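You operate a simulated robot arm through the tools that you are given. There is no shell and no other tool. Be economical: measure what you need, move in short steps, check, and stop when the job is done.

You run a simulated robot arm. Do the job below in one go: nothing can be reset, and whatever is moved stays where it is left.

Task
Put the orange carton on the long bench away on the top of the shelf over the cupboard.

The check looks at the end state, three seconds after you hand in, the way a careful person would. Anything else that was tipped, shoved, dropped, spilled or broken makes it a failure.

Robot
A 7-joint arm with a two-finger parallel gripper on a trunk, on a base that drives. Base frame: it is fixed to the floor where the robot stands at the start and does not move with it; the origin is under the middle of the robot, x ahead of it, y to its left, z up. Lengths are in m, angles in degrees, forces in N, time in s.
With the tool pointing down near the work surface it reaches from about 0.48 to 0.92 m from the robot's upright axis, wherever it stands. Its first joint turns from -115.0 to 115.0 degrees. Places, roughly: top of the shelf over the cupboard [-2.8, -0.8, 1.9]. Payload 3.91 kg.
The TCP is the grasp point between the finger pads, 0.03 m short of the fingertips. In the tool frame z runs along the fingers and y along their closing line. The gripper opens to 0.11 m. The fingers are 0.02 m wide and 0.01 m thick; the gripper's body (0.048 by 0.112 m) begins 0.055 m behind the TCP.
Orientation is that of the tool frame in the base frame, as [roll, pitch, yaw] about the fixed x, y, z axes, in that order (R = Rz(yaw) Ry(pitch) Rx(roll)). With the fingers straight down and closing along the base's y, the tool's x points along the base's -x, its y along +y and its z along -z.

Tools
- The arm moves only by the tool send_rows. Its argument "rows" is a list that holds one entry, the list of rows, each a list of 7 numbers: the turn, a rotation vector about the tool's x, y, z in degrees, then the shift along the tool's x, y, z in m, then the finger opening in m, from 0 to 0.11. In form: [[[wx, wy, wz, x, y, z, gripper], ...]]. A call has 1 to 8 rows; each row shifts and turns the commanded pose from where the row before left it, along the tool's axes as they then stand. Rows are played at 5 a second. More than 0.05 m and 8.6 degrees between two rows, or a gripper value outside its range, and nothing of the call is played. Where a pose cannot be reached the arm comes as near as it can. A force on the tool above 40 N (or 10 N above the force at the start of the call, whichever is more), or a blocked arm, ends the call early, and 0.2 s more pass. The fingers move at their own pace (about 0.153 m/s each) and stop on an object; they squeeze with about 31 N. The grip force told is the motor's: it shows also when the fingers shut on nothing. Time passes only in rows, and 0.2 s behind the last, so rows that do not move let the fingers close. It gives the time, the measured TCP pose, the force on the tool (base axes), the opening and the grip force at its end, in the units of the frame above (readings bear some noise), and new pictures: "views" is both (left out), scene, wrist or none.
- Cameras (640 x 400 px; columns grow to the right, rows downward): "scene" is now at [0.213, 0.1507, 1.316]; the picture's right is [-0.61, -0.79, 0.00], its down [-0.45, 0.35, -0.82] and it looks along [0.65, -0.50, -0.57] (base axes); focal length 274 px, centre (320, 200). "wrist" rides on the gripper at [0.072, 0.017, -0.103] in the tool frame; the picture's right is [-0.23, 0.97, 0.00], its down [-0.76, -0.18, -0.62] and it looks along [-0.61, -0.14, 0.78] (tool axes); focal length 222 px, centre (320, 200).
- slide_trunk(by): slides the trunk up (or, below 0, down) by that many m; the arm and the scene camera ride with it, the base frame stays. It gives what a move gives, with no picture.
- steer(legs): drives the robot by 1 to 6 legs, each [ahead, left, turn to the left] in m, m and degrees, along the robot's own axes; the way and the turn of a leg run together, so that a leg with both is an arc; at most 1.5 m and 180 degrees a leg. The arm and the cameras ride along, it lands a little off, and it stops where it bumps. It gives what a move gives, and a new picture of the scene camera.
- turn_head(pan, tilt): turns the head with the scene camera to pan (to the left, within 80 degrees either way) and tilt (down, from -29 to 69), counted from straight ahead of the robot. It gives what a move gives, and a new picture of the scene camera.
- probe_pixels(camera, pixels): there is no depth. For up to 12 entries [column, row, z] of the newest picture of that camera ("zoom" is the newest enlarged one), the place [x, y] in the base frame at which the ray of that pixel passes the height z, good to about 0.003 m. No time passes.
- enlarge(camera, box): a new picture of the part [left, top, right, bottom] of that camera's present view, enlarged. No time passes.
- sign_off(): hands the job in; it is judged then, once.

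Keep the steps short. Do not move on a guess: measure, check each grasp and each placing, and mend mistakes. In all there are 80 turns and 170 pictures (those below and enlarged ones count). Leave the gripper open and the arm clear of the work at the hand-in unless told otherwise, and finish with a single line.

The tools are called after "Emit:" as name(argument=value, ...) on one line, values as JSON. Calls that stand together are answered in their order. send_rows: Moves the arm, as the interface text tells. Its arguments: {"type":"object","properties":{"rows":{"type":"array"},"views":{"type":"string","enum":["both","scene","wrist","none"]}},"required":["rows"]} The other tools are called the same way: slide_trunk (by) slides the trunk up or down; steer (legs) drives the base; turn_head (pan, tilt) turns the head that bears the scene camera; probe_pixels (camera, pixels) gives the place at which the rays of pixels pass given heights; enlarge (camera, box) takes an enlarged picture of a part of a camera's view; sign_off () hands the job in.

At the start:

```text
t: 0.0
position: [0.4996, 0.0723, 1.1038]
ee_rot: [179.9, 0.0, -180.0]
wrist_force: [-0.1, 0.5, 0.0]
grip_width: 0.11
grip_force: 0.0
trunk travel left (down, up): [-0.65, 0.34]
robot x, y, heading: [0.0013, 0.0013, 0.0]
head pan, tilt: [-37.5, 34.7]
```

scene: 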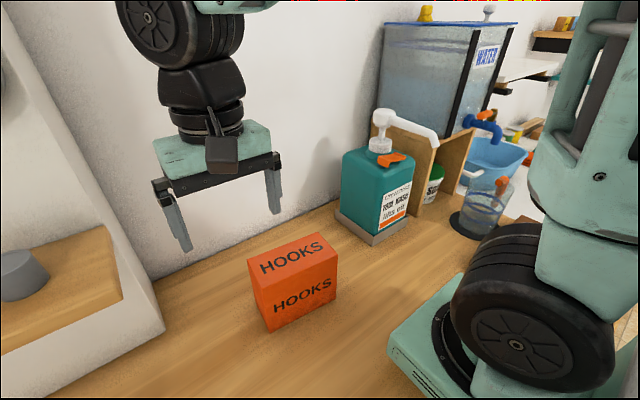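
wrist: 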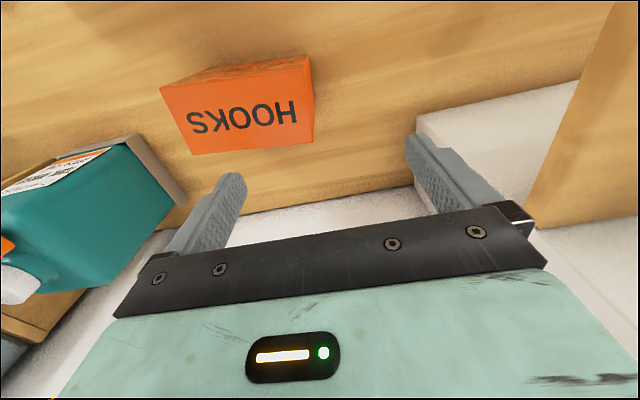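

I see the orange HOOKS carton around (295,282) in the scene view. I'll enlarge it to read its corners.

Emit:
enlarge(camera="scene", box=[220, 215, 380, 345])

Emit:
enlarge(camera="wrist", box=[140, 30, 340, 170])

```text
3.08 times, centred on (300, 280) of scene
```

zoom: 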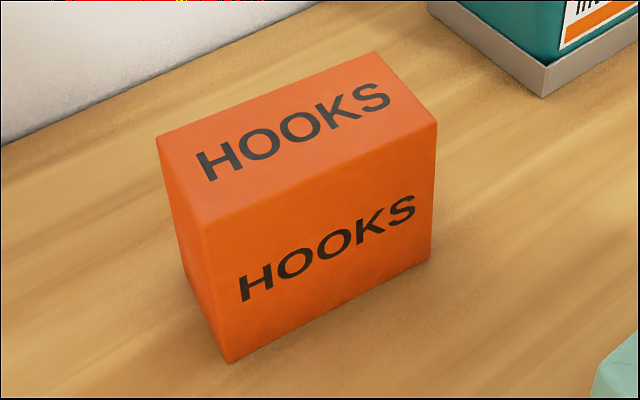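

```text
2.86 times, centred on (240, 100) of wrist
```

zoom: 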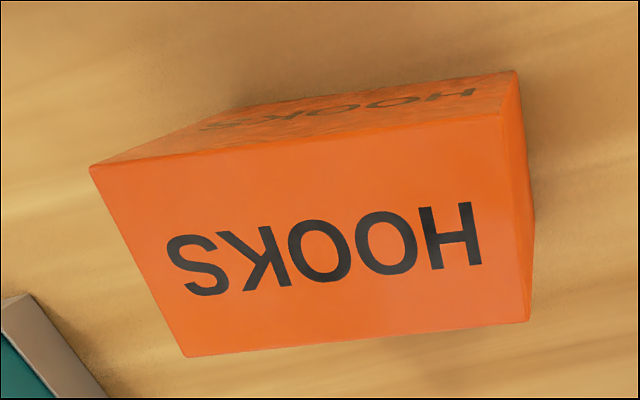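

Probing the carton corners in both views at several heights to get its size and pose.

Emit:
probe_pixels(camera="scene", pixels=[[270.8, 332.6, 0.88], [335.7, 300.1, 0.88], [262, 289.1, 0.97], [338, 254.7, 0.97], [247.4, 259.9, 0.97], [318.2, 232, 0.97], [262, 289.1, 1.0], [338, 254.7, 1.0]])

Emit:
probe_pixels(camera="zoom", pixels=[[90, 167, 0.97], [500, 116, 0.97], [530, 322, 0.97], [188, 357, 0.97], [90, 167, 1.0], [500, 116, 1.0], [530, 322, 1.0], [188, 357, 1.0]])

```text
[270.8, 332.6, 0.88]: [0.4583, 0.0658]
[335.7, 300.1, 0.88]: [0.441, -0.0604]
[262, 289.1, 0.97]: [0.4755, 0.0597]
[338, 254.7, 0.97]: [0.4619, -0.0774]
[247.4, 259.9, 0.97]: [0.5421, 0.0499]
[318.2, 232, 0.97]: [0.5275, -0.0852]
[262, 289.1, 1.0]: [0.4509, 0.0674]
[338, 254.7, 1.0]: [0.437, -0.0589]
```

```text
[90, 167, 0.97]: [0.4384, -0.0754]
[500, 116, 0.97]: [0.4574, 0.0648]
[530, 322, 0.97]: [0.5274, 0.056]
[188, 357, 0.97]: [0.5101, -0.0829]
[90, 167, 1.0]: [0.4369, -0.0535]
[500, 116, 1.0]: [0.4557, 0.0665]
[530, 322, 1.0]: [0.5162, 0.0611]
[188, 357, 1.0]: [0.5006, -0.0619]
```

The carton is about 0.127 (y) × 0.063 (x) × 0.113 high, centred near (0.480, 0.000), long axis turned about 8° off y. It can only be gripped across the 0.063 side. Before picking I want to see the surroundings and the shelf, so I'll turn the head.

Emit:
turn_head(pan=-80, tilt=15)

Emit:
turn_head(pan=80, tilt=15)

Emit:
turn_head(pan=0, tilt=30)

```text
t: 1.1
position: [0.5002, 0.0721, 1.104]
ee_rot: [-180.0, 0.0, 180.0]
wrist_force: [-0.1, 0.4, -0.2]
grip_width: 0.1098
grip_force: 0.1
trunk travel left (down, up): [-0.65, 0.34]
robot x, y, heading: [0.0034, -0.0004, -0.0]
head pan, tilt: [-80.0, 15.0]
```

scene: 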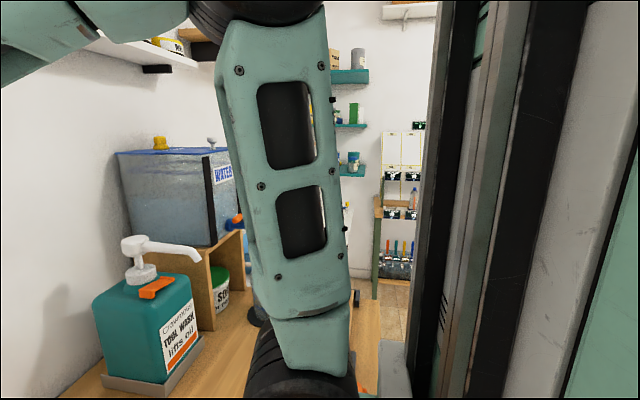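

```text
t: 3.5
position: [0.4998, 0.0718, 1.1049]
ee_rot: [-180.0, 0.0, 180.0]
wrist_force: [-0.3, 0.0, -0.6]
grip_width: 0.1098
grip_force: 0.0
trunk travel left (down, up): [-0.65, 0.34]
robot x, y, heading: [0.0004, -0.0014, -0.2]
head pan, tilt: [80.0, 15.0]
```

scene: 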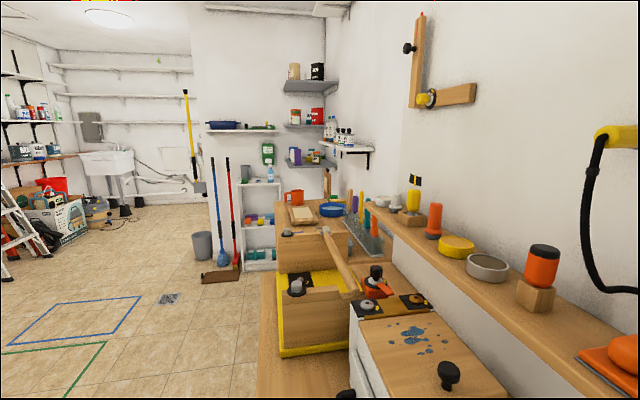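

```text
t: 5.1
position: [0.5004, 0.0711, 1.1055]
ee_rot: [-180.0, 0.0, 180.0]
wrist_force: [0.2, 0.6, 0.0]
grip_width: 0.11
grip_force: 0.0
trunk travel left (down, up): [-0.65, 0.34]
robot x, y, heading: [0.0034, 0.0011, -0.1]
head pan, tilt: [0.0, 30.0]
```

scene: 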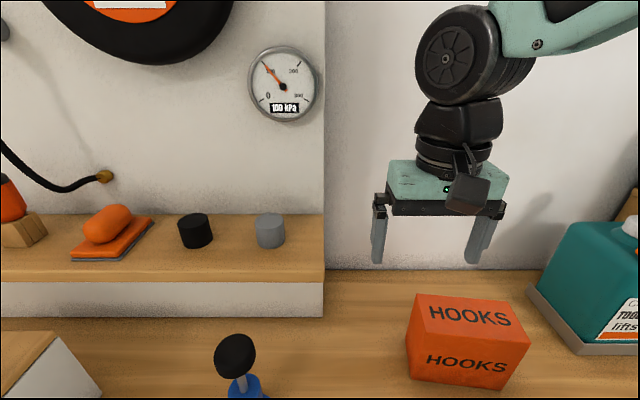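

The workspace around the gripper is clear. I'll back off 0.6 m straight (nothing under the gripper's path is as high as it is), then turn left to look at the cupboard.

Emit:
steer(legs=[[-0.6, 0, 0]])

Emit:
turn_head(pan=80, tilt=10)

Emit:
turn_head(pan=-80, tilt=20)

```text
t: 8.4
position: [-0.0829, 0.0729, 1.1053]
ee_rot: [179.9, -0.1, 180.0]
wrist_force: [-0.5, -0.1, -0.1]
grip_width: 0.1099
grip_force: 0.0
trunk travel left (down, up): [-0.65, 0.34]
robot x, y, heading: [-0.5787, -0.0028, 0.1]
head pan, tilt: [0.0, 30.0]
```

scene: 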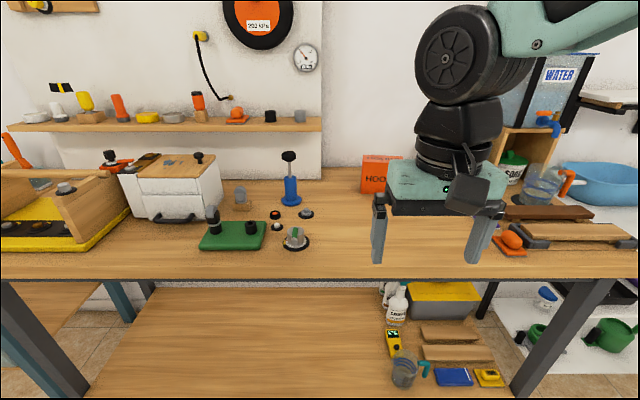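

```text
t: 9.9
position: [-0.084, 0.0724, 1.1042]
ee_rot: [-180.0, 0.0, -180.0]
wrist_force: [0.5, -0.6, -0.7]
grip_width: 0.1098
grip_force: 0.0
trunk travel left (down, up): [-0.65, 0.34]
robot x, y, heading: [-0.5863, 0.0022, 0.1]
head pan, tilt: [80.0, 10.0]
```

scene: 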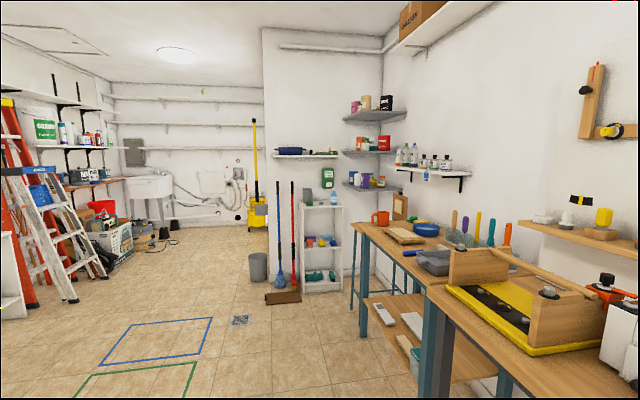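

```text
t: 12.4
position: [-0.0832, 0.0711, 1.1041]
ee_rot: [179.9, 0.0, -179.9]
wrist_force: [0.0, 0.6, 0.1]
grip_width: 0.11
grip_force: 0.0
trunk travel left (down, up): [-0.65, 0.34]
robot x, y, heading: [-0.5857, 0.0015, 0.0]
head pan, tilt: [-80.0, 20.0]
```

scene: 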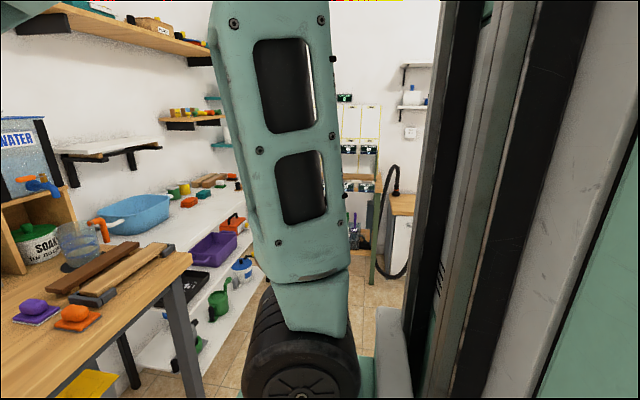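

Plenty of open floor to the left. I'll turn left 110° on the spot and look.

Emit:
steer(legs=[[-0.2, 0, 0], [0, 0, 110]])

Emit:
turn_head(pan=60, tilt=5)

```text
t: 18.5
position: [-0.999, 0.4578, 1.1045]
ee_rot: [-180.0, 0.0, -73.2]
wrist_force: [-0.1, 0.4, 0.9]
grip_width: 0.1102
grip_force: 0.0
trunk travel left (down, up): [-0.65, 0.34]
robot x, y, heading: [-0.7837, 0.001, 106.9]
head pan, tilt: [-80.0, 20.0]
```

scene: 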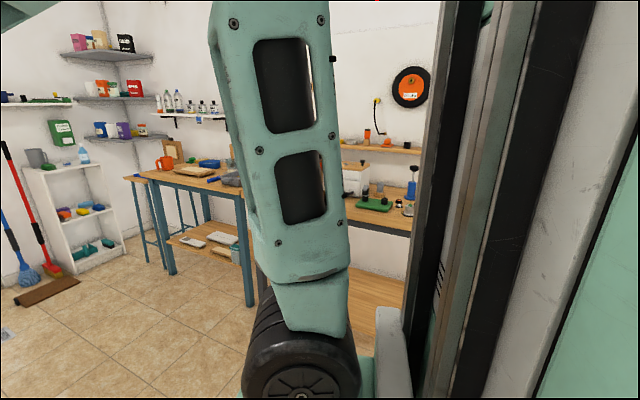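

```text
t: 20.7
position: [-1.0001, 0.4583, 1.1061]
ee_rot: [180.0, 0.0, -73.2]
wrist_force: [-1.1, 0.2, -0.1]
grip_width: 0.1102
grip_force: 0.0
trunk travel left (down, up): [-0.65, 0.34]
robot x, y, heading: [-0.7842, -0.003, 106.9]
head pan, tilt: [60.0, 5.0]
```

scene: 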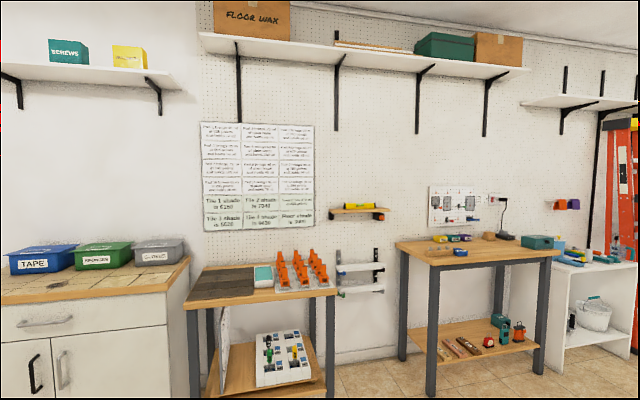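

The cupboard with the shelf above it (SCREWS and yellow boxes) is at the left edge. I'll look further left.

Emit:
turn_head(pan=80, tilt=0)

```text
t: 21.5
position: [-0.9993, 0.4576, 1.1038]
ee_rot: [180.0, 0.0, -73.1]
wrist_force: [-0.1, -0.4, -0.1]
grip_width: 0.11
grip_force: 0.1
trunk travel left (down, up): [-0.65, 0.34]
robot x, y, heading: [-0.7869, 0.0007, 106.6]
head pan, tilt: [80.0, 0.0]
```

scene: 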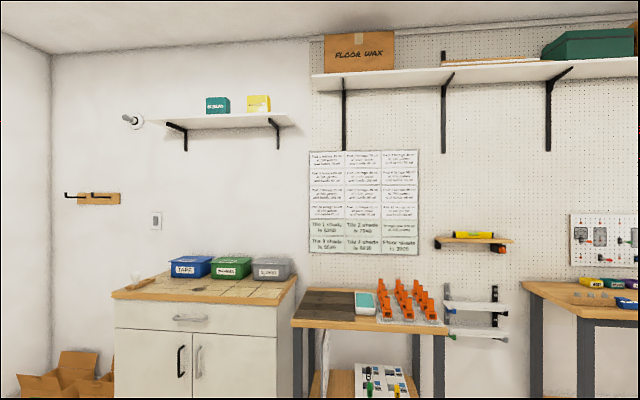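

Emit:
enlarge(camera="scene", box=[110, 70, 330, 170])

Emit:
probe_pixels(camera="scene", pixels=[[160, 126, 1.88], [294, 122, 1.88], [146, 117, 1.88], [288, 113, 1.9], [206, 115, 1.9], [229, 113, 1.9], [248, 112, 1.9], [270, 111, 1.9], [115, 290, 0.9], [275, 307, 0.9]])

```text
2.91 times, centred on (220, 120) of scene
```

zoom: 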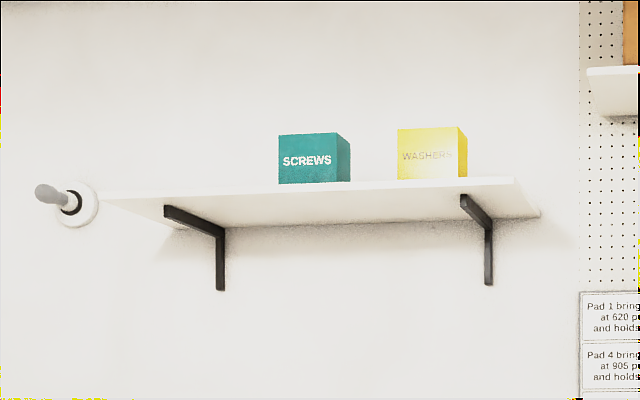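

```text
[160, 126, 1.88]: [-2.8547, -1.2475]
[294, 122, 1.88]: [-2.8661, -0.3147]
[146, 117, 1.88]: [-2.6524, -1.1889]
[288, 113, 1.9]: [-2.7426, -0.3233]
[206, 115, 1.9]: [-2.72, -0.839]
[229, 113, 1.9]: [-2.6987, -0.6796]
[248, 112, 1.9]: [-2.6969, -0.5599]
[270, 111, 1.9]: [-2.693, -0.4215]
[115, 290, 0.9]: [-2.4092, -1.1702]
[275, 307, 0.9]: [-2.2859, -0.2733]
```

The shelf spans roughly y −1.19 to −0.32, wall behind x ≈ −2.86, front edge x ≈ −2.65. SCREWS and WASHERS stand mid and right; the left third is free. I need TCP height ≈ 2.05 with the tool down; I'll test whether that's reachable here in free space.

Emit:
slide_trunk(by=0.34)

Emit:
send_rows(rows=[[[0, 0, 0, 0, 0, -0.05, 0.11], [0, 0, 0, 0, 0, -0.05, 0.11], [0, 0, 0, 0, 0, -0.05, 0.11], [0, 0, 0, 0, 0, -0.05, 0.11], [0, 0, 0, 0, 0, -0.05, 0.11], [0, 0, 0, 0, 0, -0.05, 0.11], [0, 0, 0, 0, 0, -0.05, 0.11], [0, 0, 0, 0, 0, -0.05, 0.11]]], views="none")

Emit:
send_rows(rows=[[[0, 0, 0, 0, 0, -0.05, 0.11], [0, 0, 0, 0, 0, -0.05, 0.11], [0, 0, 0, 0, 0, -0.05, 0.11], [0, 0, 0, 0, 0, -0.05, 0.11]]], views="both")

```text
t: 24.9
position: [-1.0002, 0.4587, 1.4451]
ee_rot: [-179.9, 0.0, -73.1]
wrist_force: [0.4, -0.8, 0.0]
grip_width: 0.1102
grip_force: 0.0
trunk travel left (down, up): [-0.99, 0.0]
robot x, y, heading: [-0.7813, 0.0003, 106.7]
head pan, tilt: [80.0, 0.0]
```

```text
t: 26.7
position: [-0.9986, 0.4603, 1.7695]
ee_rot: [-180.0, 0.2, -73.1]
wrist_force: [-0.4, 0.1, 0.5]
grip_width: 0.11
grip_force: 0.1
out of reach, approached as far as the arm can: row 7, 8
trunk travel left (down, up): [-0.99, 0.0]
robot x, y, heading: [-0.7887, -0.0027, 106.9]
head pan, tilt: [80.0, 0.0]
```

```text
t: 27.7
position: [-0.9932, 0.4541, 1.7702]
ee_rot: [179.9, 0.1, -73.3]
wrist_force: [0.6, 0.0, -0.8]
grip_width: 0.1098
grip_force: 0.1
out of reach, approached as far as the arm can: row 1, 2, 3, 4
trunk travel left (down, up): [-0.99, 0.0]
robot x, y, heading: [-0.7842, -0.0013, 106.9]
head pan, tilt: [80.0, 0.0]
```

scene: 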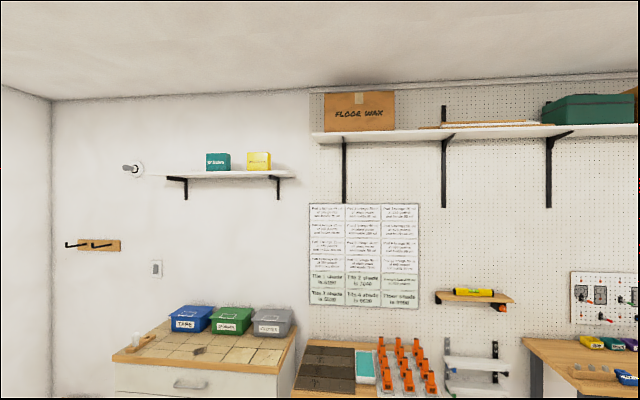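
wrist: 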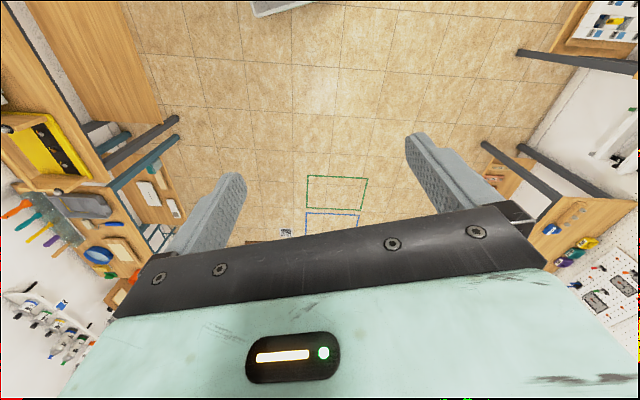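

Tool-down tops out at 1.77 m, too low. A near-horizontal tool is needed, gripping across the thin side with the fingers along the carton's length. I'll test how high the TCP can go with the tool pitched forward: pitch 68° here first.

Emit:
send_rows(rows=[[[0, -8.5, 0, 0, 0, 0, 0.11], [0, -8.5, 0, 0, 0, 0, 0.11], [0, -8.5, 0, 0, 0, 0, 0.11], [0, -8.5, 0, 0, 0, 0, 0.11], [0, -8.5, 0, 0, 0, 0, 0.11], [0, -8.5, 0, 0, 0, 0, 0.11], [0, -8.5, 0, 0, 0, 0, 0.11], [0, -8.5, 0, 0, 0, 0, 0.11]]], views="none")

Emit:
send_rows(rows=[[[0, 0, 0, -0.0464, 0, -0.0187, 0.11], [0, 0, 0, -0.0464, 0, -0.0187, 0.11], [0, 0, 0, -0.0464, 0, -0.0187, 0.11], [0, 0, 0, -0.0464, 0, -0.0187, 0.11], [0, 0, 0, -0.0464, 0, -0.0187, 0.11], [0, 0, 0, -0.0464, 0, -0.0187, 0.11], [0, 0, 0, -0.0464, 0, -0.0187, 0.11]]], views="both")

```text
t: 29.5
position: [-1.0428, 0.4641, 1.7685]
ee_rot: [179.7, 68.2, -73.6]
wrist_force: [0.5, -0.1, 0.3]
grip_width: 0.11
grip_force: 0.0
out of reach, approached as far as the arm can: row 6, 7, 8
trunk travel left (down, up): [-0.99, 0.0]
robot x, y, heading: [-0.7862, -0.0046, 106.9]
head pan, tilt: [80.0, 0.0]
```

```text
t: 31.1
position: [-1.041, 0.4609, 2.0133]
ee_rot: [180.0, 68.1, -73.2]
wrist_force: [0.8, -0.1, -0.3]
grip_width: 0.11
grip_force: 0.0
out of reach, approached as far as the arm can: row 5, 6, 7
trunk travel left (down, up): [-0.99, 0.0]
robot x, y, heading: [-0.7851, 0.0006, 106.8]
head pan, tilt: [80.0, 0.0]
```

scene: 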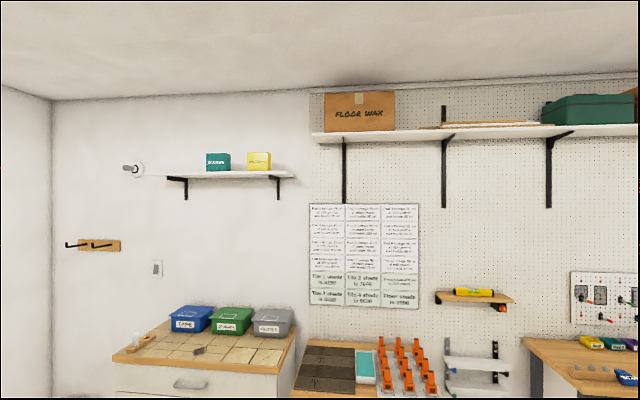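
wrist: 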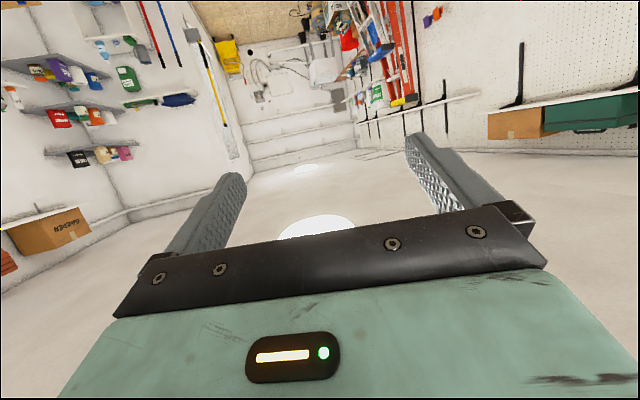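

TCP reaches 2.01 at 68° pitch. To pin the shelf height, I'll compare the shelf front edge seen from this higher camera with the earlier lower view.

Emit:
enlarge(camera="scene", box=[130, 135, 310, 215])

```text
3.56 times, centred on (220, 175) of scene
```

zoom: 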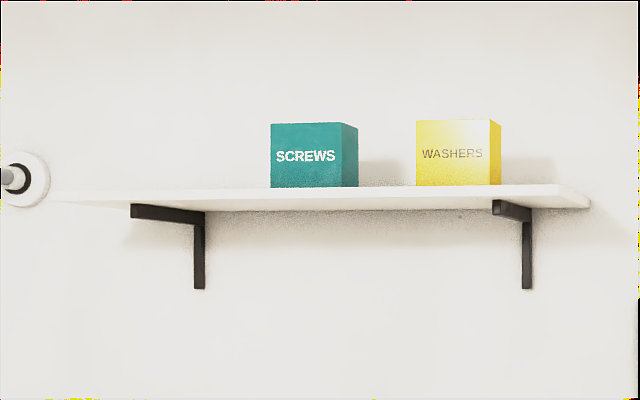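

Emit:
probe_pixels(camera="zoom", pixels=[[560, 185, 1.8], [560, 185, 1.85], [560, 185, 1.9], [60, 194, 1.85], [60, 194, 1.9], [585, 207, 1.8], [585, 207, 1.85], [585, 207, 1.9], [270, 188, 1.9], [358, 187, 1.9], [416, 186, 1.9], [500, 185, 1.9]])

```text
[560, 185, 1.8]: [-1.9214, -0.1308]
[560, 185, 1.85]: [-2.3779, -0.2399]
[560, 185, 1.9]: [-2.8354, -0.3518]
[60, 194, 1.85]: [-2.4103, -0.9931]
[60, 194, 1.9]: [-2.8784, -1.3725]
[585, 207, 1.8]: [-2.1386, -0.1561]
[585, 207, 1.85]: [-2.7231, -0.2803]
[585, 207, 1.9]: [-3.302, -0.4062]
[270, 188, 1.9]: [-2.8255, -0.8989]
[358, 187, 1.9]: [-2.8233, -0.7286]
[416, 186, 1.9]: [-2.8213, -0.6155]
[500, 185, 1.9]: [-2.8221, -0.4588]
```

Shelf top works out to z ≈ 1.88, front edge x ≈ −2.67. At the cupboard I'll have to reach over its 0.38 m-deep overhang, so I'll test height at a larger radius: pitch to ~82°, then go forward.

Emit:
send_rows(rows=[[[0, -7, 0, 0, 0, 0, 0.11], [0, -7, 0, 0, 0, 0, 0.11], [0, 0, 0, -0.007, 0, 0.0495, 0.11], [0, 0, 0, -0.007, 0, 0.0495, 0.11], [0, 0, 0, -0.007, 0, 0.0495, 0.11], [0, 0, 0, -0.007, 0, 0.0495, 0.11]]], views="none")

Emit:
send_rows(rows=[[[0, 0, 0, -0.0495, 0, -0.007, 0.11], [0, 0, 0, -0.0495, 0, -0.007, 0.11], [0, 0, 0, -0.0495, 0, -0.007, 0.11]]], views="none")

```text
t: 32.5
position: [-1.096, 0.6502, 2.0082]
ee_rot: [180.0, 82.0, -73.2]
wrist_force: [1.6, 0.0, -0.3]
grip_width: 0.1102
grip_force: 0.0
out of reach, approached as far as the arm can: row 6
trunk travel left (down, up): [-0.99, 0.0]
robot x, y, heading: [-0.7892, 0.0019, 106.6]
head pan, tilt: [80.0, 0.0]
```

```text
t: 33.3
position: [-1.0895, 0.6473, 2.0133]
ee_rot: [-179.9, 82.0, -73.3]
wrist_force: [-0.1, -0.3, -0.1]
grip_width: 0.1101
grip_force: 0.1
out of reach, approached as far as the arm can: row 1, 2, 3
trunk travel left (down, up): [-0.99, 0.0]
robot x, y, heading: [-0.7843, -0.0003, 106.6]
head pan, tilt: [80.0, 0.0]
```

At 82° pitch: z 2.01 at 0.72 m radius – enough. In this pose the wrist camera hangs below the gripper, which would hit the bench when picking; I want it on top. I'll test whether the wrist can roll 180° about the tool axis.

Emit:
send_rows(rows=[[[0, 0, 8.5, 0.01, 0, -0.01, 0.11], [0, 0, 8.5, 0, 0, -0.01, 0.11], [0, 0, 8.5, 0, 0, 0, 0.11], [0, 0, 8.5, 0, 0, 0, 0.11], [0, 0, 8.5, 0, 0, 0, 0.11], [0, 0, 8.5, 0, 0, 0, 0.11], [0, 0, 8.5, 0, 0, 0, 0.11], [0, 0, 8.5, 0, 0, 0, 0.11]]], views="none")

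Emit:
send_rows(rows=[[[0, 0, 8.5, 0, 0, 0, 0.11], [0, 0, 8.5, 0, 0, 0, 0.11], [0, 0, 8.5, 0, 0, 0, 0.11], [0, 0, 8.5, 0, 0, 0, 0.11], [0, 0, 8.5, 0, 0, 0, 0.11], [0, 0, 8.5, 0, 0, 0, 0.11], [0, 0, 8.5, 0, 0, 0, 0.11], [0, 0, 8.5, 0, 0, 0, 0.11]]], views="none")

Emit:
send_rows(rows=[[[0, 0, 8.5, 0, 0, 0, 0.11], [0, 0, 8.5, 0, 0, 0, 0.11], [0, 0, 8.5, 0, 0, 0, 0.11], [0, 0, 8.5, 0, 0, 0, 0.11], [0, 0, 8.5, 0, 0, 0, 0.11], [0, 0, 1.5, 0, 0, 0, 0.11]]], views="both")

```text
t: 35.1
position: [-1.0891, 0.6306, 2.0154]
ee_rot: [98.6, 21.6, -160.0]
wrist_force: [-0.1, -0.1, -0.4]
grip_width: 0.1099
grip_force: 0.1
out of reach, approached as far as the arm can: row 1
trunk travel left (down, up): [-0.99, 0.0]
robot x, y, heading: [-0.7851, 0.0017, 106.6]
head pan, tilt: [80.0, 0.0]
```

```text
t: 36.9
position: [-1.088, 0.6307, 2.0166]
ee_rot: [101.5, -45.5, -171.5]
wrist_force: [0.5, 0.0, -0.7]
grip_width: 0.1103
grip_force: 0.2
trunk travel left (down, up): [-0.99, 0.0]
robot x, y, heading: [-0.7843, -0.0025, 106.9]
head pan, tilt: [80.0, 0.0]
```

```text
t: 38.3
position: [-1.0794, 0.653, 2.0004]
ee_rot: [130.2, -73.3, 158.4]
wrist_force: [3.4, -0.3, 0.9]
grip_width: 0.11
grip_force: 0.0
out of reach, approached as far as the arm can: row 3, 4, 5
trunk travel left (down, up): [-0.99, 0.0]
robot x, y, heading: [-0.784, -0.0016, 106.8]
head pan, tilt: [80.0, 0.0]
```

scene: 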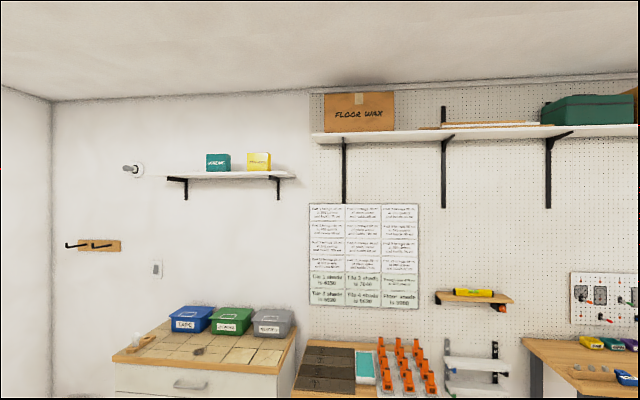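
wrist: 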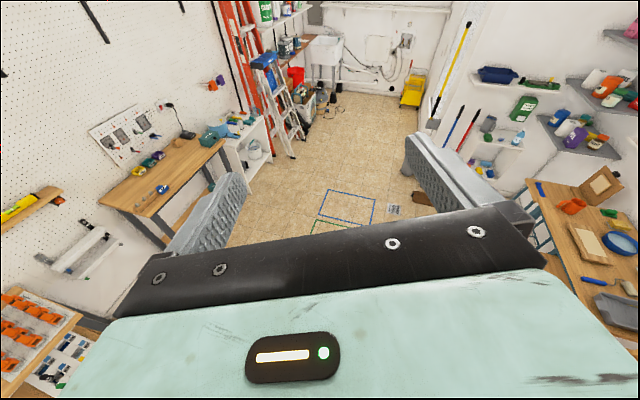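

The roll stops about 25° short in this direction (joint limit). I'll roll back and try the other direction.

Emit:
send_rows(rows=[[[0, 0, -8.5, 0, 0, 0, 0.11], [0, 0, -8.5, 0, 0, 0, 0.11], [0, 0, -8.5, 0, 0, 0, 0.11], [0, 0, -8.5, 0, 0, 0, 0.11], [0, 0, -8.5, 0, 0, 0, 0.11], [0, 0, -8.5, 0, 0, 0, 0.11], [0, 0, -8.5, 0, 0, 0, 0.11], [0, 0, -8.5, 0, 0, 0, 0.11]]], views="none")

Emit:
send_rows(rows=[[[0, 0, -8.5, 0, 0, 0, 0.11], [0, 0, -8.5, 0, 0, 0, 0.11], [0, 0, -8.5, 0, 0, 0, 0.11], [0, 0, -8.5, 0, 0, 0, 0.11], [0, 0, -8.5, 0, 0, 0, 0.11], [0, 0, -8.5, 0, 0, 0, 0.11], [0, 0, -8.5, 0, 0, 0, 0.11], [0, 0, -8.5, 0, 0, 0, 0.11]]], views="none")

Emit:
send_rows(rows=[[[0, 0, -8.5, 0, 0, 0, 0.11], [0, 0, -8.5, 0, 0, 0, 0.11], [0, 0, -8.5, 0, 0, 0, 0.11], [0, 0, -8.5, 0, 0, 0, 0.11], [0, 0, -8.5, 0, 0, 0, 0.11], [0, 0, -8.5, 0, 0, 0, 0.11], [0, 0, -8.5, 0, 0, 0, 0.11], [0, 0, -8.5, 0, 0, 0, 0.11]]], views="none")

Emit:
send_rows(rows=[[[0, 0, -8.5, 0, 0, 0, 0.11], [0, 0, -8.5, 0, 0, 0, 0.11], [0, 0, -8.5, 0, 0, 0, 0.11], [0, 0, -8.5, 0, 0, 0, 0.11], [0, 0, -8.5, 0, 0, 0, 0.11], [0, 0, -8.5, 0, 0, 0, 0.11], [0, 0, -8.5, 0, 0, 0, 0.11], [0, 0, -8.5, 0, 0, 0, 0.11]]], views="none")

Emit:
send_rows(rows=[[[0, 0, -8.5, 0, 0, 0, 0.11], [0, 0, -8.5, 0, 0, 0, 0.11], [0, 0, -8.5, 0, 0, 0, 0.11], [0, 0, -8.5, 0, 0, 0, 0.11], [0, 0, -8.5, 0, 0, 0, 0.11], [0, 0, -8.5, 0, 0, 0, 0.11]]], views="wrist")

```text
t: 40.1
position: [-1.082, 0.6522, 2.0011]
ee_rot: [100.6, -8.3, -164.8]
wrist_force: [0.2, 0.2, -0.4]
grip_width: 0.1099
grip_force: 0.1
trunk travel left (down, up): [-0.99, 0.0]
robot x, y, heading: [-0.7838, -0.0005, 107.0]
head pan, tilt: [80.0, 0.0]
```

```text
t: 41.9
position: [-1.081, 0.653, 2.0019]
ee_rot: [110.0, 58.0, -146.1]
wrist_force: [0.8, 0.3, 0.6]
grip_width: 0.1101
grip_force: 0.1
trunk travel left (down, up): [-0.99, 0.0]
robot x, y, heading: [-0.7832, -0.0033, 106.7]
head pan, tilt: [80.0, 0.0]
```

```text
t: 43.7
position: [-1.0815, 0.6527, 2.0017]
ee_rot: [-107.0, 51.3, 3.5]
wrist_force: [0.2, -0.5, -0.3]
grip_width: 0.1101
grip_force: 0.1
trunk travel left (down, up): [-0.99, 0.0]
robot x, y, heading: [-0.7885, 0.0003, 106.9]
head pan, tilt: [80.0, 0.0]
```

```text
t: 45.5
position: [-1.0813, 0.6531, 2.002]
ee_rot: [-101.0, -15.4, 19.7]
wrist_force: [-0.6, -0.8, 0.7]
grip_width: 0.1102
grip_force: 0.1
trunk travel left (down, up): [-0.99, 0.0]
robot x, y, heading: [-0.7854, 0.0046, 107.0]
head pan, tilt: [80.0, 0.0]
```

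```text
t: 46.9
position: [-1.0805, 0.6529, 2.0022]
ee_rot: [-114.9, -64.5, 39.3]
wrist_force: [-0.1, -1.2, -0.2]
grip_width: 0.1098
grip_force: 0.0
trunk travel left (down, up): [-0.99, 0.0]
robot x, y, heading: [-0.7844, 0.0006, 106.8]
head pan, tilt: [80.0, 0.0]
```

wrist: 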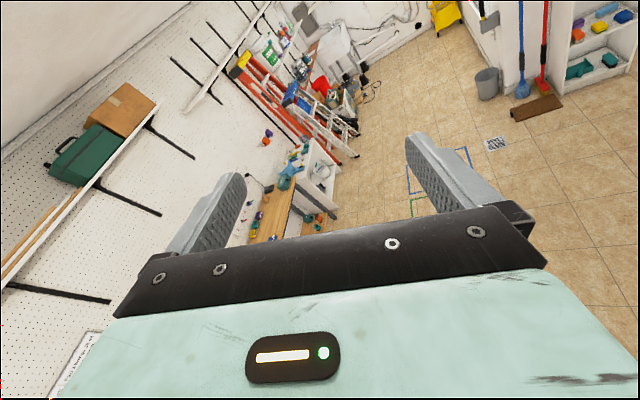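

No limit so far; y-axis still 23° off level. Three more rows.

Emit:
send_rows(rows=[[[0, 0, -7.7, 0, 0, 0, 0.11], [0, 0, -7.7, 0, 0, 0, 0.11], [0, 0, -7.7, 0, 0, 0, 0.11]]], views="wrist")

```text
t: 47.7
position: [-1.0814, 0.6542, 2.0021]
ee_rot: [-178.0, -79.5, 104.8]
wrist_force: [0.9, -0.5, 0.2]
grip_width: 0.11
grip_force: 0.1
trunk travel left (down, up): [-0.99, 0.0]
robot x, y, heading: [-0.7847, -0.0004, 106.9]
head pan, tilt: [80.0, 0.0]
```

wrist: 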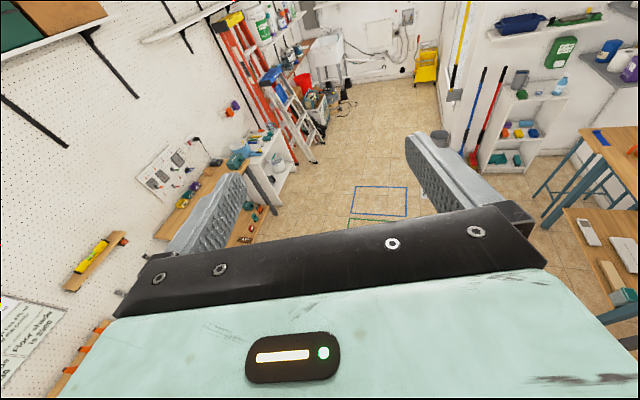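

Camera-up works with the level-ish tool (pitch −79.5) at z 2.00. Plan: (1) grip the carton tool-down across its thin side, turn it 90° on the bench so its length points away from the robot; (2) regrip with this horizontal camera-up pose; (3) place it on the shelf. Now bring the arm down and point the tool down.

Emit:
send_rows(rows=[[[0, 0, 0.4, -0.049, 0, 0.009, 0.11], [0, 0, 0, -0.049, 0, 0.009, 0.11], [0, 0, 0, -0.049, 0, 0.009, 0.11], [0, 0, 0, -0.049, 0, 0.009, 0.11], [0, 0, 0, -0.049, 0, 0.009, 0.11], [0, 0, 0, -0.049, 0, 0.009, 0.11], [0, 0, 0, -0.049, 0, 0.009, 0.11], [0, 0, 0, -0.049, 0, 0.009, 0.11]]], views="none")

Emit:
send_rows(rows=[[[0, -8, 0, 0, 0, 0, 0.11], [0, -8, 0, 0, 0, 0, 0.11], [0, -8, 0, 0, 0, 0, 0.11], [0, -8, 0, 0, 0, 0, 0.11], [0, -8, 0, 0, 0, 0, 0.11], [0, -8, 0, 0, 0, 0, 0.11], [0, -8, 0, 0, 0, 0, 0.11], [0, -8, 0, 0, 0, 0, 0.11]]], views="none")

Emit:
send_rows(rows=[[[0, -8, 0, 0, 0, 0, 0.11], [0, -7.5, 0, 0, 0, 0, 0.11]]], views="none")

Emit:
slide_trunk(by=-0.34)

Emit:
turn_head(pan=0, tilt=30)

Emit:
steer(legs=[[0, 0, -106.8]])

```text
t: 49.5
position: [-1.0886, 0.6522, 1.6048]
ee_rot: [-175.2, -79.5, 101.9]
wrist_force: [0.1, -0.6, -0.4]
grip_width: 0.1099
grip_force: 0.0
trunk travel left (down, up): [-0.99, 0.0]
robot x, y, heading: [-0.7808, 0.0009, 106.9]
head pan, tilt: [80.0, 0.0]
```

```text
t: 51.3
position: [-1.0875, 0.6504, 1.604]
ee_rot: [-179.0, -15.5, 106.5]
wrist_force: [-0.8, 0.7, -0.3]
grip_width: 0.11
grip_force: 0.0
trunk travel left (down, up): [-0.99, 0.0]
robot x, y, heading: [-0.7858, 0.0004, 106.8]
head pan, tilt: [80.0, 0.0]
```

```text
t: 51.9
position: [-1.0859, 0.6498, 1.6036]
ee_rot: [-179.2, 0.2, 106.6]
wrist_force: [0.6, 0.3, -0.1]
grip_width: 0.11
grip_force: 0.0
trunk travel left (down, up): [-0.99, 0.0]
robot x, y, heading: [-0.7873, 0.0, 106.7]
head pan, tilt: [80.0, 0.0]
```

```text
t: 55.2
position: [-1.0868, 0.6494, 1.2631]
ee_rot: [-179.2, 0.1, 106.6]
wrist_force: [-0.4, -0.3, 0.3]
grip_width: 0.1097
grip_force: 0.0
trunk travel left (down, up): [-0.65, 0.34]
robot x, y, heading: [-0.7871, -0.0007, 106.9]
head pan, tilt: [80.0, 0.0]
```

```text
t: 56.7
position: [-1.0865, 0.6502, 1.2637]
ee_rot: [-179.2, 0.0, 106.7]
wrist_force: [0.4, 1.0, 0.2]
grip_width: 0.1101
grip_force: 0.0
trunk travel left (down, up): [-0.65, 0.34]
robot x, y, heading: [-0.7862, 0.0012, 106.9]
head pan, tilt: [0.0, 30.0]
```

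scene: 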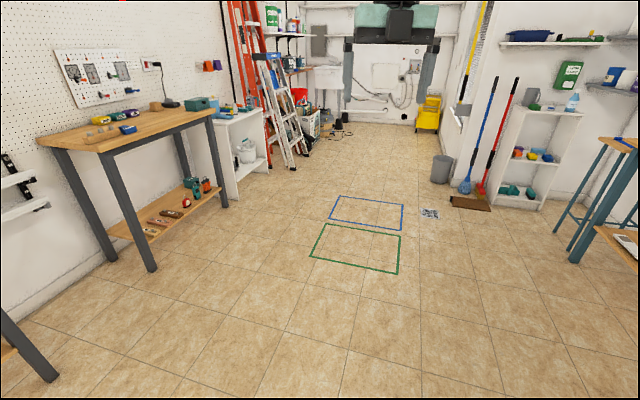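

```text
t: 61.6
position: [-0.0792, 0.1117, 1.2629]
ee_rot: [-179.1, 0.0, 0.8]
wrist_force: [0.0, 0.0, -0.1]
grip_width: 0.1102
grip_force: 0.1
trunk travel left (down, up): [-0.65, 0.34]
robot x, y, heading: [-0.7888, 0.002, 0.9]
head pan, tilt: [0.0, 30.0]
```

scene: 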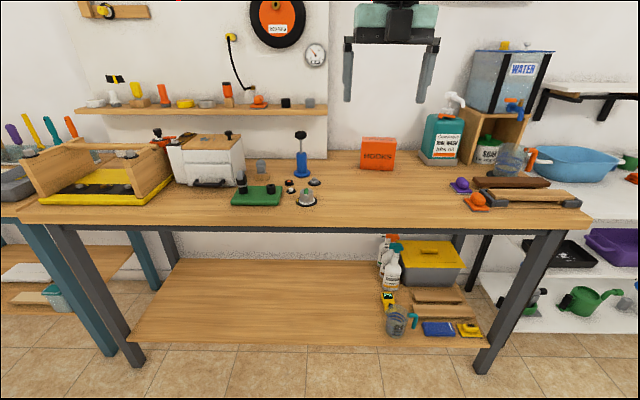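

Now heading ~0 with a clear view. Probing the bench front edge near (380,227), the silver button (306,197), joystick (301,177), orange sponge (476,207), soap tray (440,165), and the carton base.

Emit:
probe_pixels(camera="scene", pixels=[[380, 229, 0.88], [306, 205, 0.88], [318, 182, 0.88], [301, 177, 0.88], [476, 210, 0.88], [465, 192, 0.88], [422, 165, 0.88], [361, 169, 0.88], [392, 170, 0.88], [376, 158, 0.88]])

Emit:
enlarge(camera="scene", box=[280, 100, 500, 240])

```text
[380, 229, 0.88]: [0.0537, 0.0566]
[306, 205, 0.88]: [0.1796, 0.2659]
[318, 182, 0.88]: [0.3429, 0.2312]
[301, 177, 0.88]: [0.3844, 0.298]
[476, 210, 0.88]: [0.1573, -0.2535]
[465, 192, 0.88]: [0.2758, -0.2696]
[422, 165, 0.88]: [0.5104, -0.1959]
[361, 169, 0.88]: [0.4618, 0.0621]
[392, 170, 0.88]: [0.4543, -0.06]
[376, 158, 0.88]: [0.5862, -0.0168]
```

```text
2.86 times, centred on (390, 170) of scene
```

zoom: 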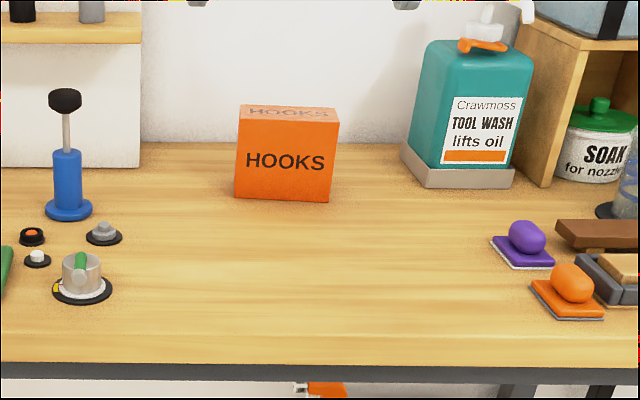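

The strip x 0.1–0.4, y −0.15…0.15 is clear bench (front edge x = 0.05) – good for setting the carton down turned. Drive forward 0.52 and yaw the tool so the fingers close across the carton's thin side (yaw −97.8).

Emit:
steer(legs=[[0.52, 0, -0.8]])

Emit:
send_rows(rows=[[[0, 0, 8.2, 0, 0, 0, 0.11], [0, 0, 8.2, 0, 0, 0, 0.11], [0, 0, 8.2, 0, 0, 0, 0.11], [0, 0, 8.2, 0, 0, 0, 0.11], [0, 0, 8.2, 0, 0, 0, 0.11], [0, 0, 8.2, 0, 0, 0, 0.11], [0, 0, 8.2, 0, 0, 0, 0.11], [0, 0, 8.2, 0, 0, 0, 0.11]]], views="none")

Emit:
send_rows(rows=[[[0, 0, 8.2, 0, 0, 0, 0.11], [0, 0, 8.2, 0, 0, 0, 0.11], [0, 0, 8.2, 0, 0, 0, 0.11], [0, 0, 8.2, 0, 0, 0, 0.11]]], views="both")

```text
t: 64.6
position: [0.4435, 0.1059, 1.2634]
ee_rot: [-179.1, 0.0, 0.0]
wrist_force: [-1.0, 1.3, -0.7]
grip_width: 0.1101
grip_force: 0.0
trunk travel left (down, up): [-0.65, 0.34]
robot x, y, heading: [-0.2621, 0.0049, 0.4]
head pan, tilt: [0.0, 30.0]
```

scene: 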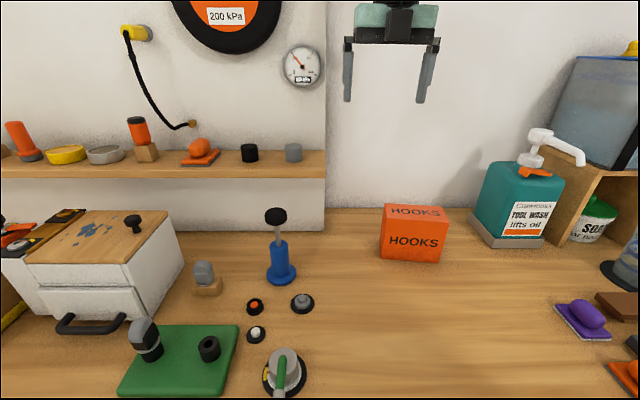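

```text
t: 66.4
position: [0.4439, 0.107, 1.2643]
ee_rot: [-179.6, 0.7, -65.8]
wrist_force: [-0.4, -0.3, 0.4]
grip_width: 0.1101
grip_force: 0.1
trunk travel left (down, up): [-0.65, 0.34]
robot x, y, heading: [-0.2652, 0.0058, 0.0]
head pan, tilt: [0.0, 30.0]
```

```text
t: 67.4
position: [0.4447, 0.1057, 1.2634]
ee_rot: [179.9, 0.9, -98.6]
wrist_force: [-0.3, -0.4, 0.0]
grip_width: 0.11
grip_force: 0.1
trunk travel left (down, up): [-0.65, 0.34]
robot x, y, heading: [-0.2654, 0.0046, 0.1]
head pan, tilt: [0.0, 30.0]
```

scene: 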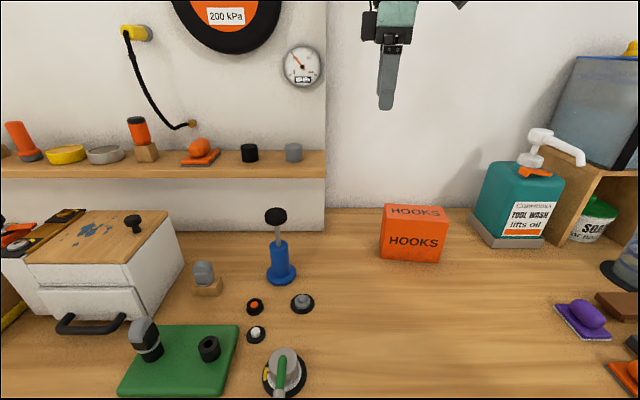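
wrist: 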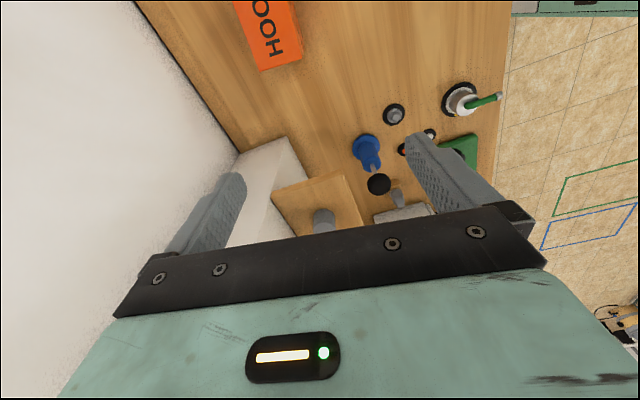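

Move over the carton centre and descend to z≈1.10 for a check.

Emit:
send_rows(rows=[[[0, 0, -0.8, 0.0334, -0.017, 0, 0.11], [0, 0, 0, 0.0334, -0.017, 0, 0.11], [0, 0, 0, 0.0334, -0.017, 0, 0.11], [0, -0.9, 0, 0, 0, 0.05, 0.11], [0, 0, 0, 0, 0, 0.05, 0.11], [0, 0, 0, 0, 0, 0.05, 0.11]]], views="both")

Emit:
enlarge(camera="scene", box=[340, 120, 500, 280])

```text
t: 68.8
position: [0.4796, 0.0051, 1.1124]
ee_rot: [-180.0, 1.7, -97.7]
wrist_force: [-0.8, 0.7, 0.4]
grip_width: 0.1099
grip_force: 0.0
trunk travel left (down, up): [-0.65, 0.34]
robot x, y, heading: [-0.2636, 0.0054, 0.1]
head pan, tilt: [0.0, 30.0]
```

scene: 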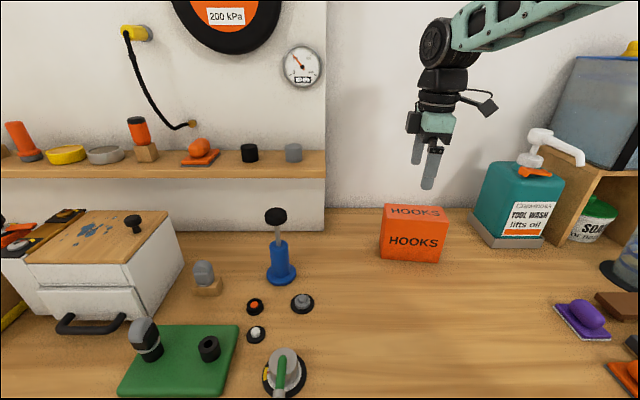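
wrist: 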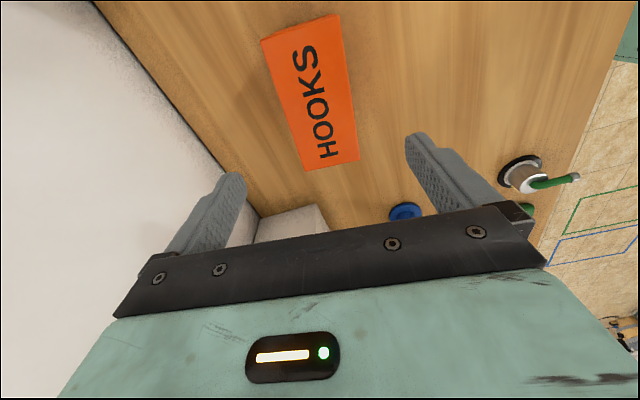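

```text
2.50 times, centred on (420, 200) of scene
```

zoom: 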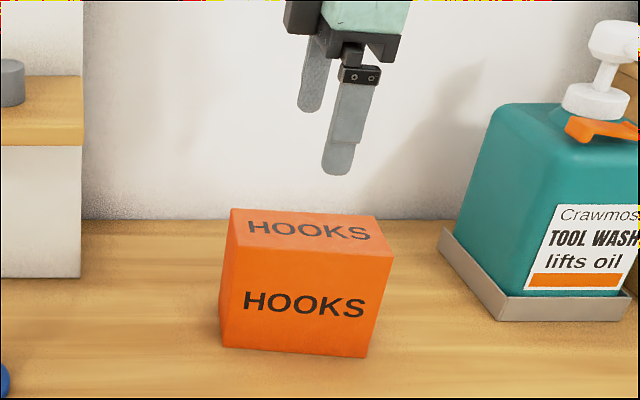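

Checking the carton's top corners from the wrist camera.

Emit:
enlarge(camera="wrist", box=[230, 0, 390, 190])

```text
2.11 times, centred on (310, 95) of wrist
```

zoom: 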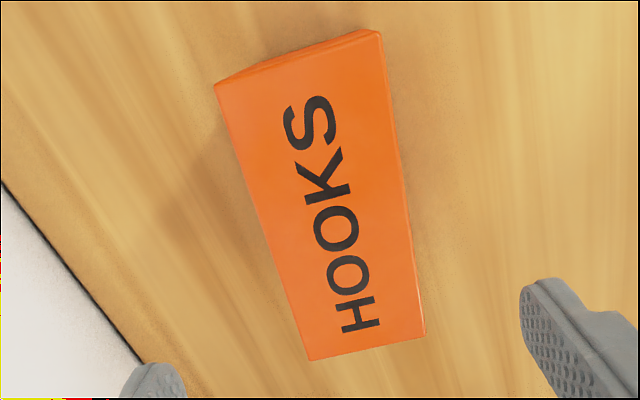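

Emit:
probe_pixels(camera="zoom", pixels=[[215, 84, 0.993], [378, 36, 0.993], [418, 336, 0.993], [309, 360, 0.993], [297, 200, 0.993], [398, 186, 0.993]])

```text
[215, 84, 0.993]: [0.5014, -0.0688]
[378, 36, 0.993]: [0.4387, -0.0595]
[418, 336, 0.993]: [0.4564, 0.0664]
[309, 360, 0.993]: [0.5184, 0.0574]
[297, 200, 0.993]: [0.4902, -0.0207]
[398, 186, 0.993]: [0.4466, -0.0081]
```

Carton centre confirmed at (0.479, −0.001), long axis 8°. Correct tilt, nudge, descend to z≈0.958, and close.

Emit:
send_rows(rows=[[[0, 1.7, 0.2, 0.006, 0, 0, 0.11], [0, 0, 0, 0, 0, 0.05, 0.11], [0, 0, 0, 0, 0, 0.05, 0.11], [0, 0, 0, 0, 0, 0.04, 0.11], [0, 0, 0, 0, 0, 0.014, 0.11]]], views="scene")

```text
t: 70.0
position: [0.4796, -0.0015, 0.958]
ee_rot: [180.0, 0.0, -98.0]
wrist_force: [1.0, 0.5, 1.0]
grip_width: 0.1099
grip_force: 0.0
trunk travel left (down, up): [-0.65, 0.34]
robot x, y, heading: [-0.2646, 0.0068, -0.0]
head pan, tilt: [0.0, 30.0]
```

scene: 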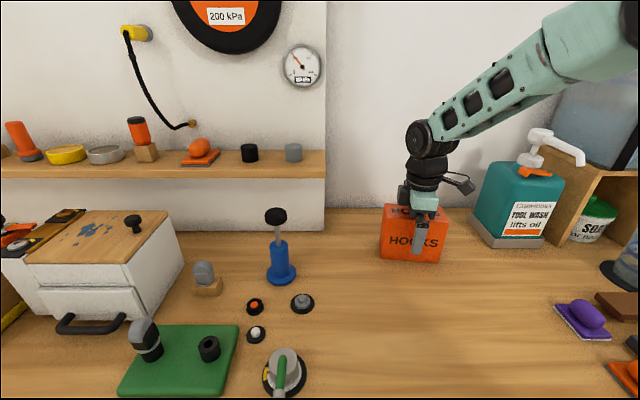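

Straddling well. Close and lift a little.

Emit:
send_rows(rows=[[[0, 0, 0, 0, 0, 0, 0.0], [0, 0, 0, 0, 0, 0, 0.0], [0, 0, 0, 0, 0, 0, 0.0], [0, 0, 0, 0, 0, -0.03, 0.0]]], views="scene")

```text
t: 71.0
position: [0.4799, -0.0007, 0.9893]
ee_rot: [179.9, 0.1, -97.9]
wrist_force: [0.2, 0.4, -0.5]
grip_width: 0.0681
grip_force: 0.1
trunk travel left (down, up): [-0.65, 0.34]
robot x, y, heading: [-0.2644, 0.0039, 0.3]
head pan, tilt: [0.0, 30.0]
```

scene: 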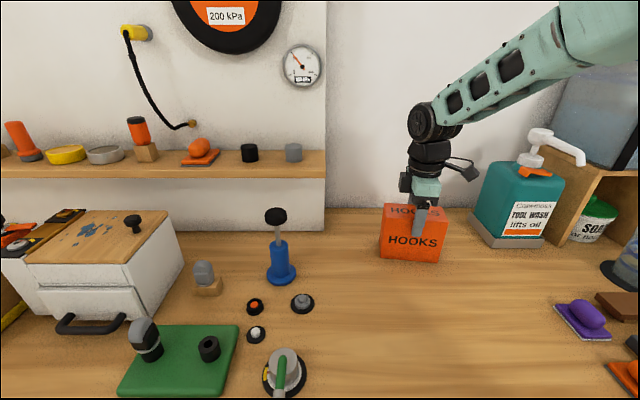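

The fingers had not finished closing (0.068) when it lifted, so nothing was gripped. Open slightly, go back down and close with more wait.

Emit:
send_rows(rows=[[[0, 0, 0, 0, 0, 0, 0.09], [0, 0, 0, 0, 0, 0.03, 0.09], [0, 0, 0, 0, 0, 0, 0.0], [0, 0, 0, 0, 0, 0, 0.0], [0, 0, 0, 0, 0, 0, 0.0], [0, 0, 0, 0, 0, 0, 0.0], [0, 0, 0, 0, 0, 0, 0.0], [0, 0, 0, 0, 0, 0, 0.0]]], views="wrist")

```text
t: 72.8
position: [0.4809, -0.0031, 0.9576]
ee_rot: [179.9, 0.1, -98.0]
wrist_force: [0.3, 0.8, 0.2]
grip_width: 0.0656
grip_force: 31.1
trunk travel left (down, up): [-0.65, 0.34]
robot x, y, heading: [-0.2651, 0.0067, -0.1]
head pan, tilt: [0.0, 30.0]
```

wrist: 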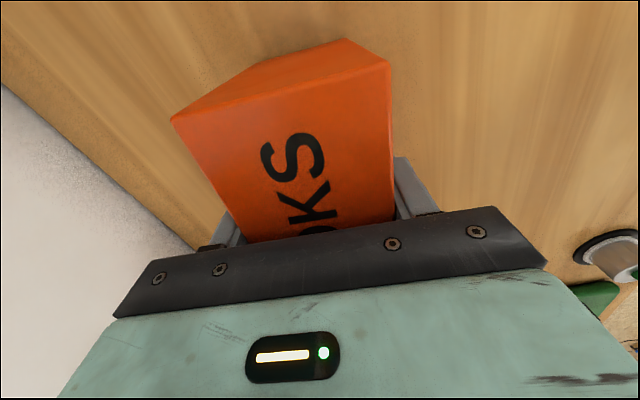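

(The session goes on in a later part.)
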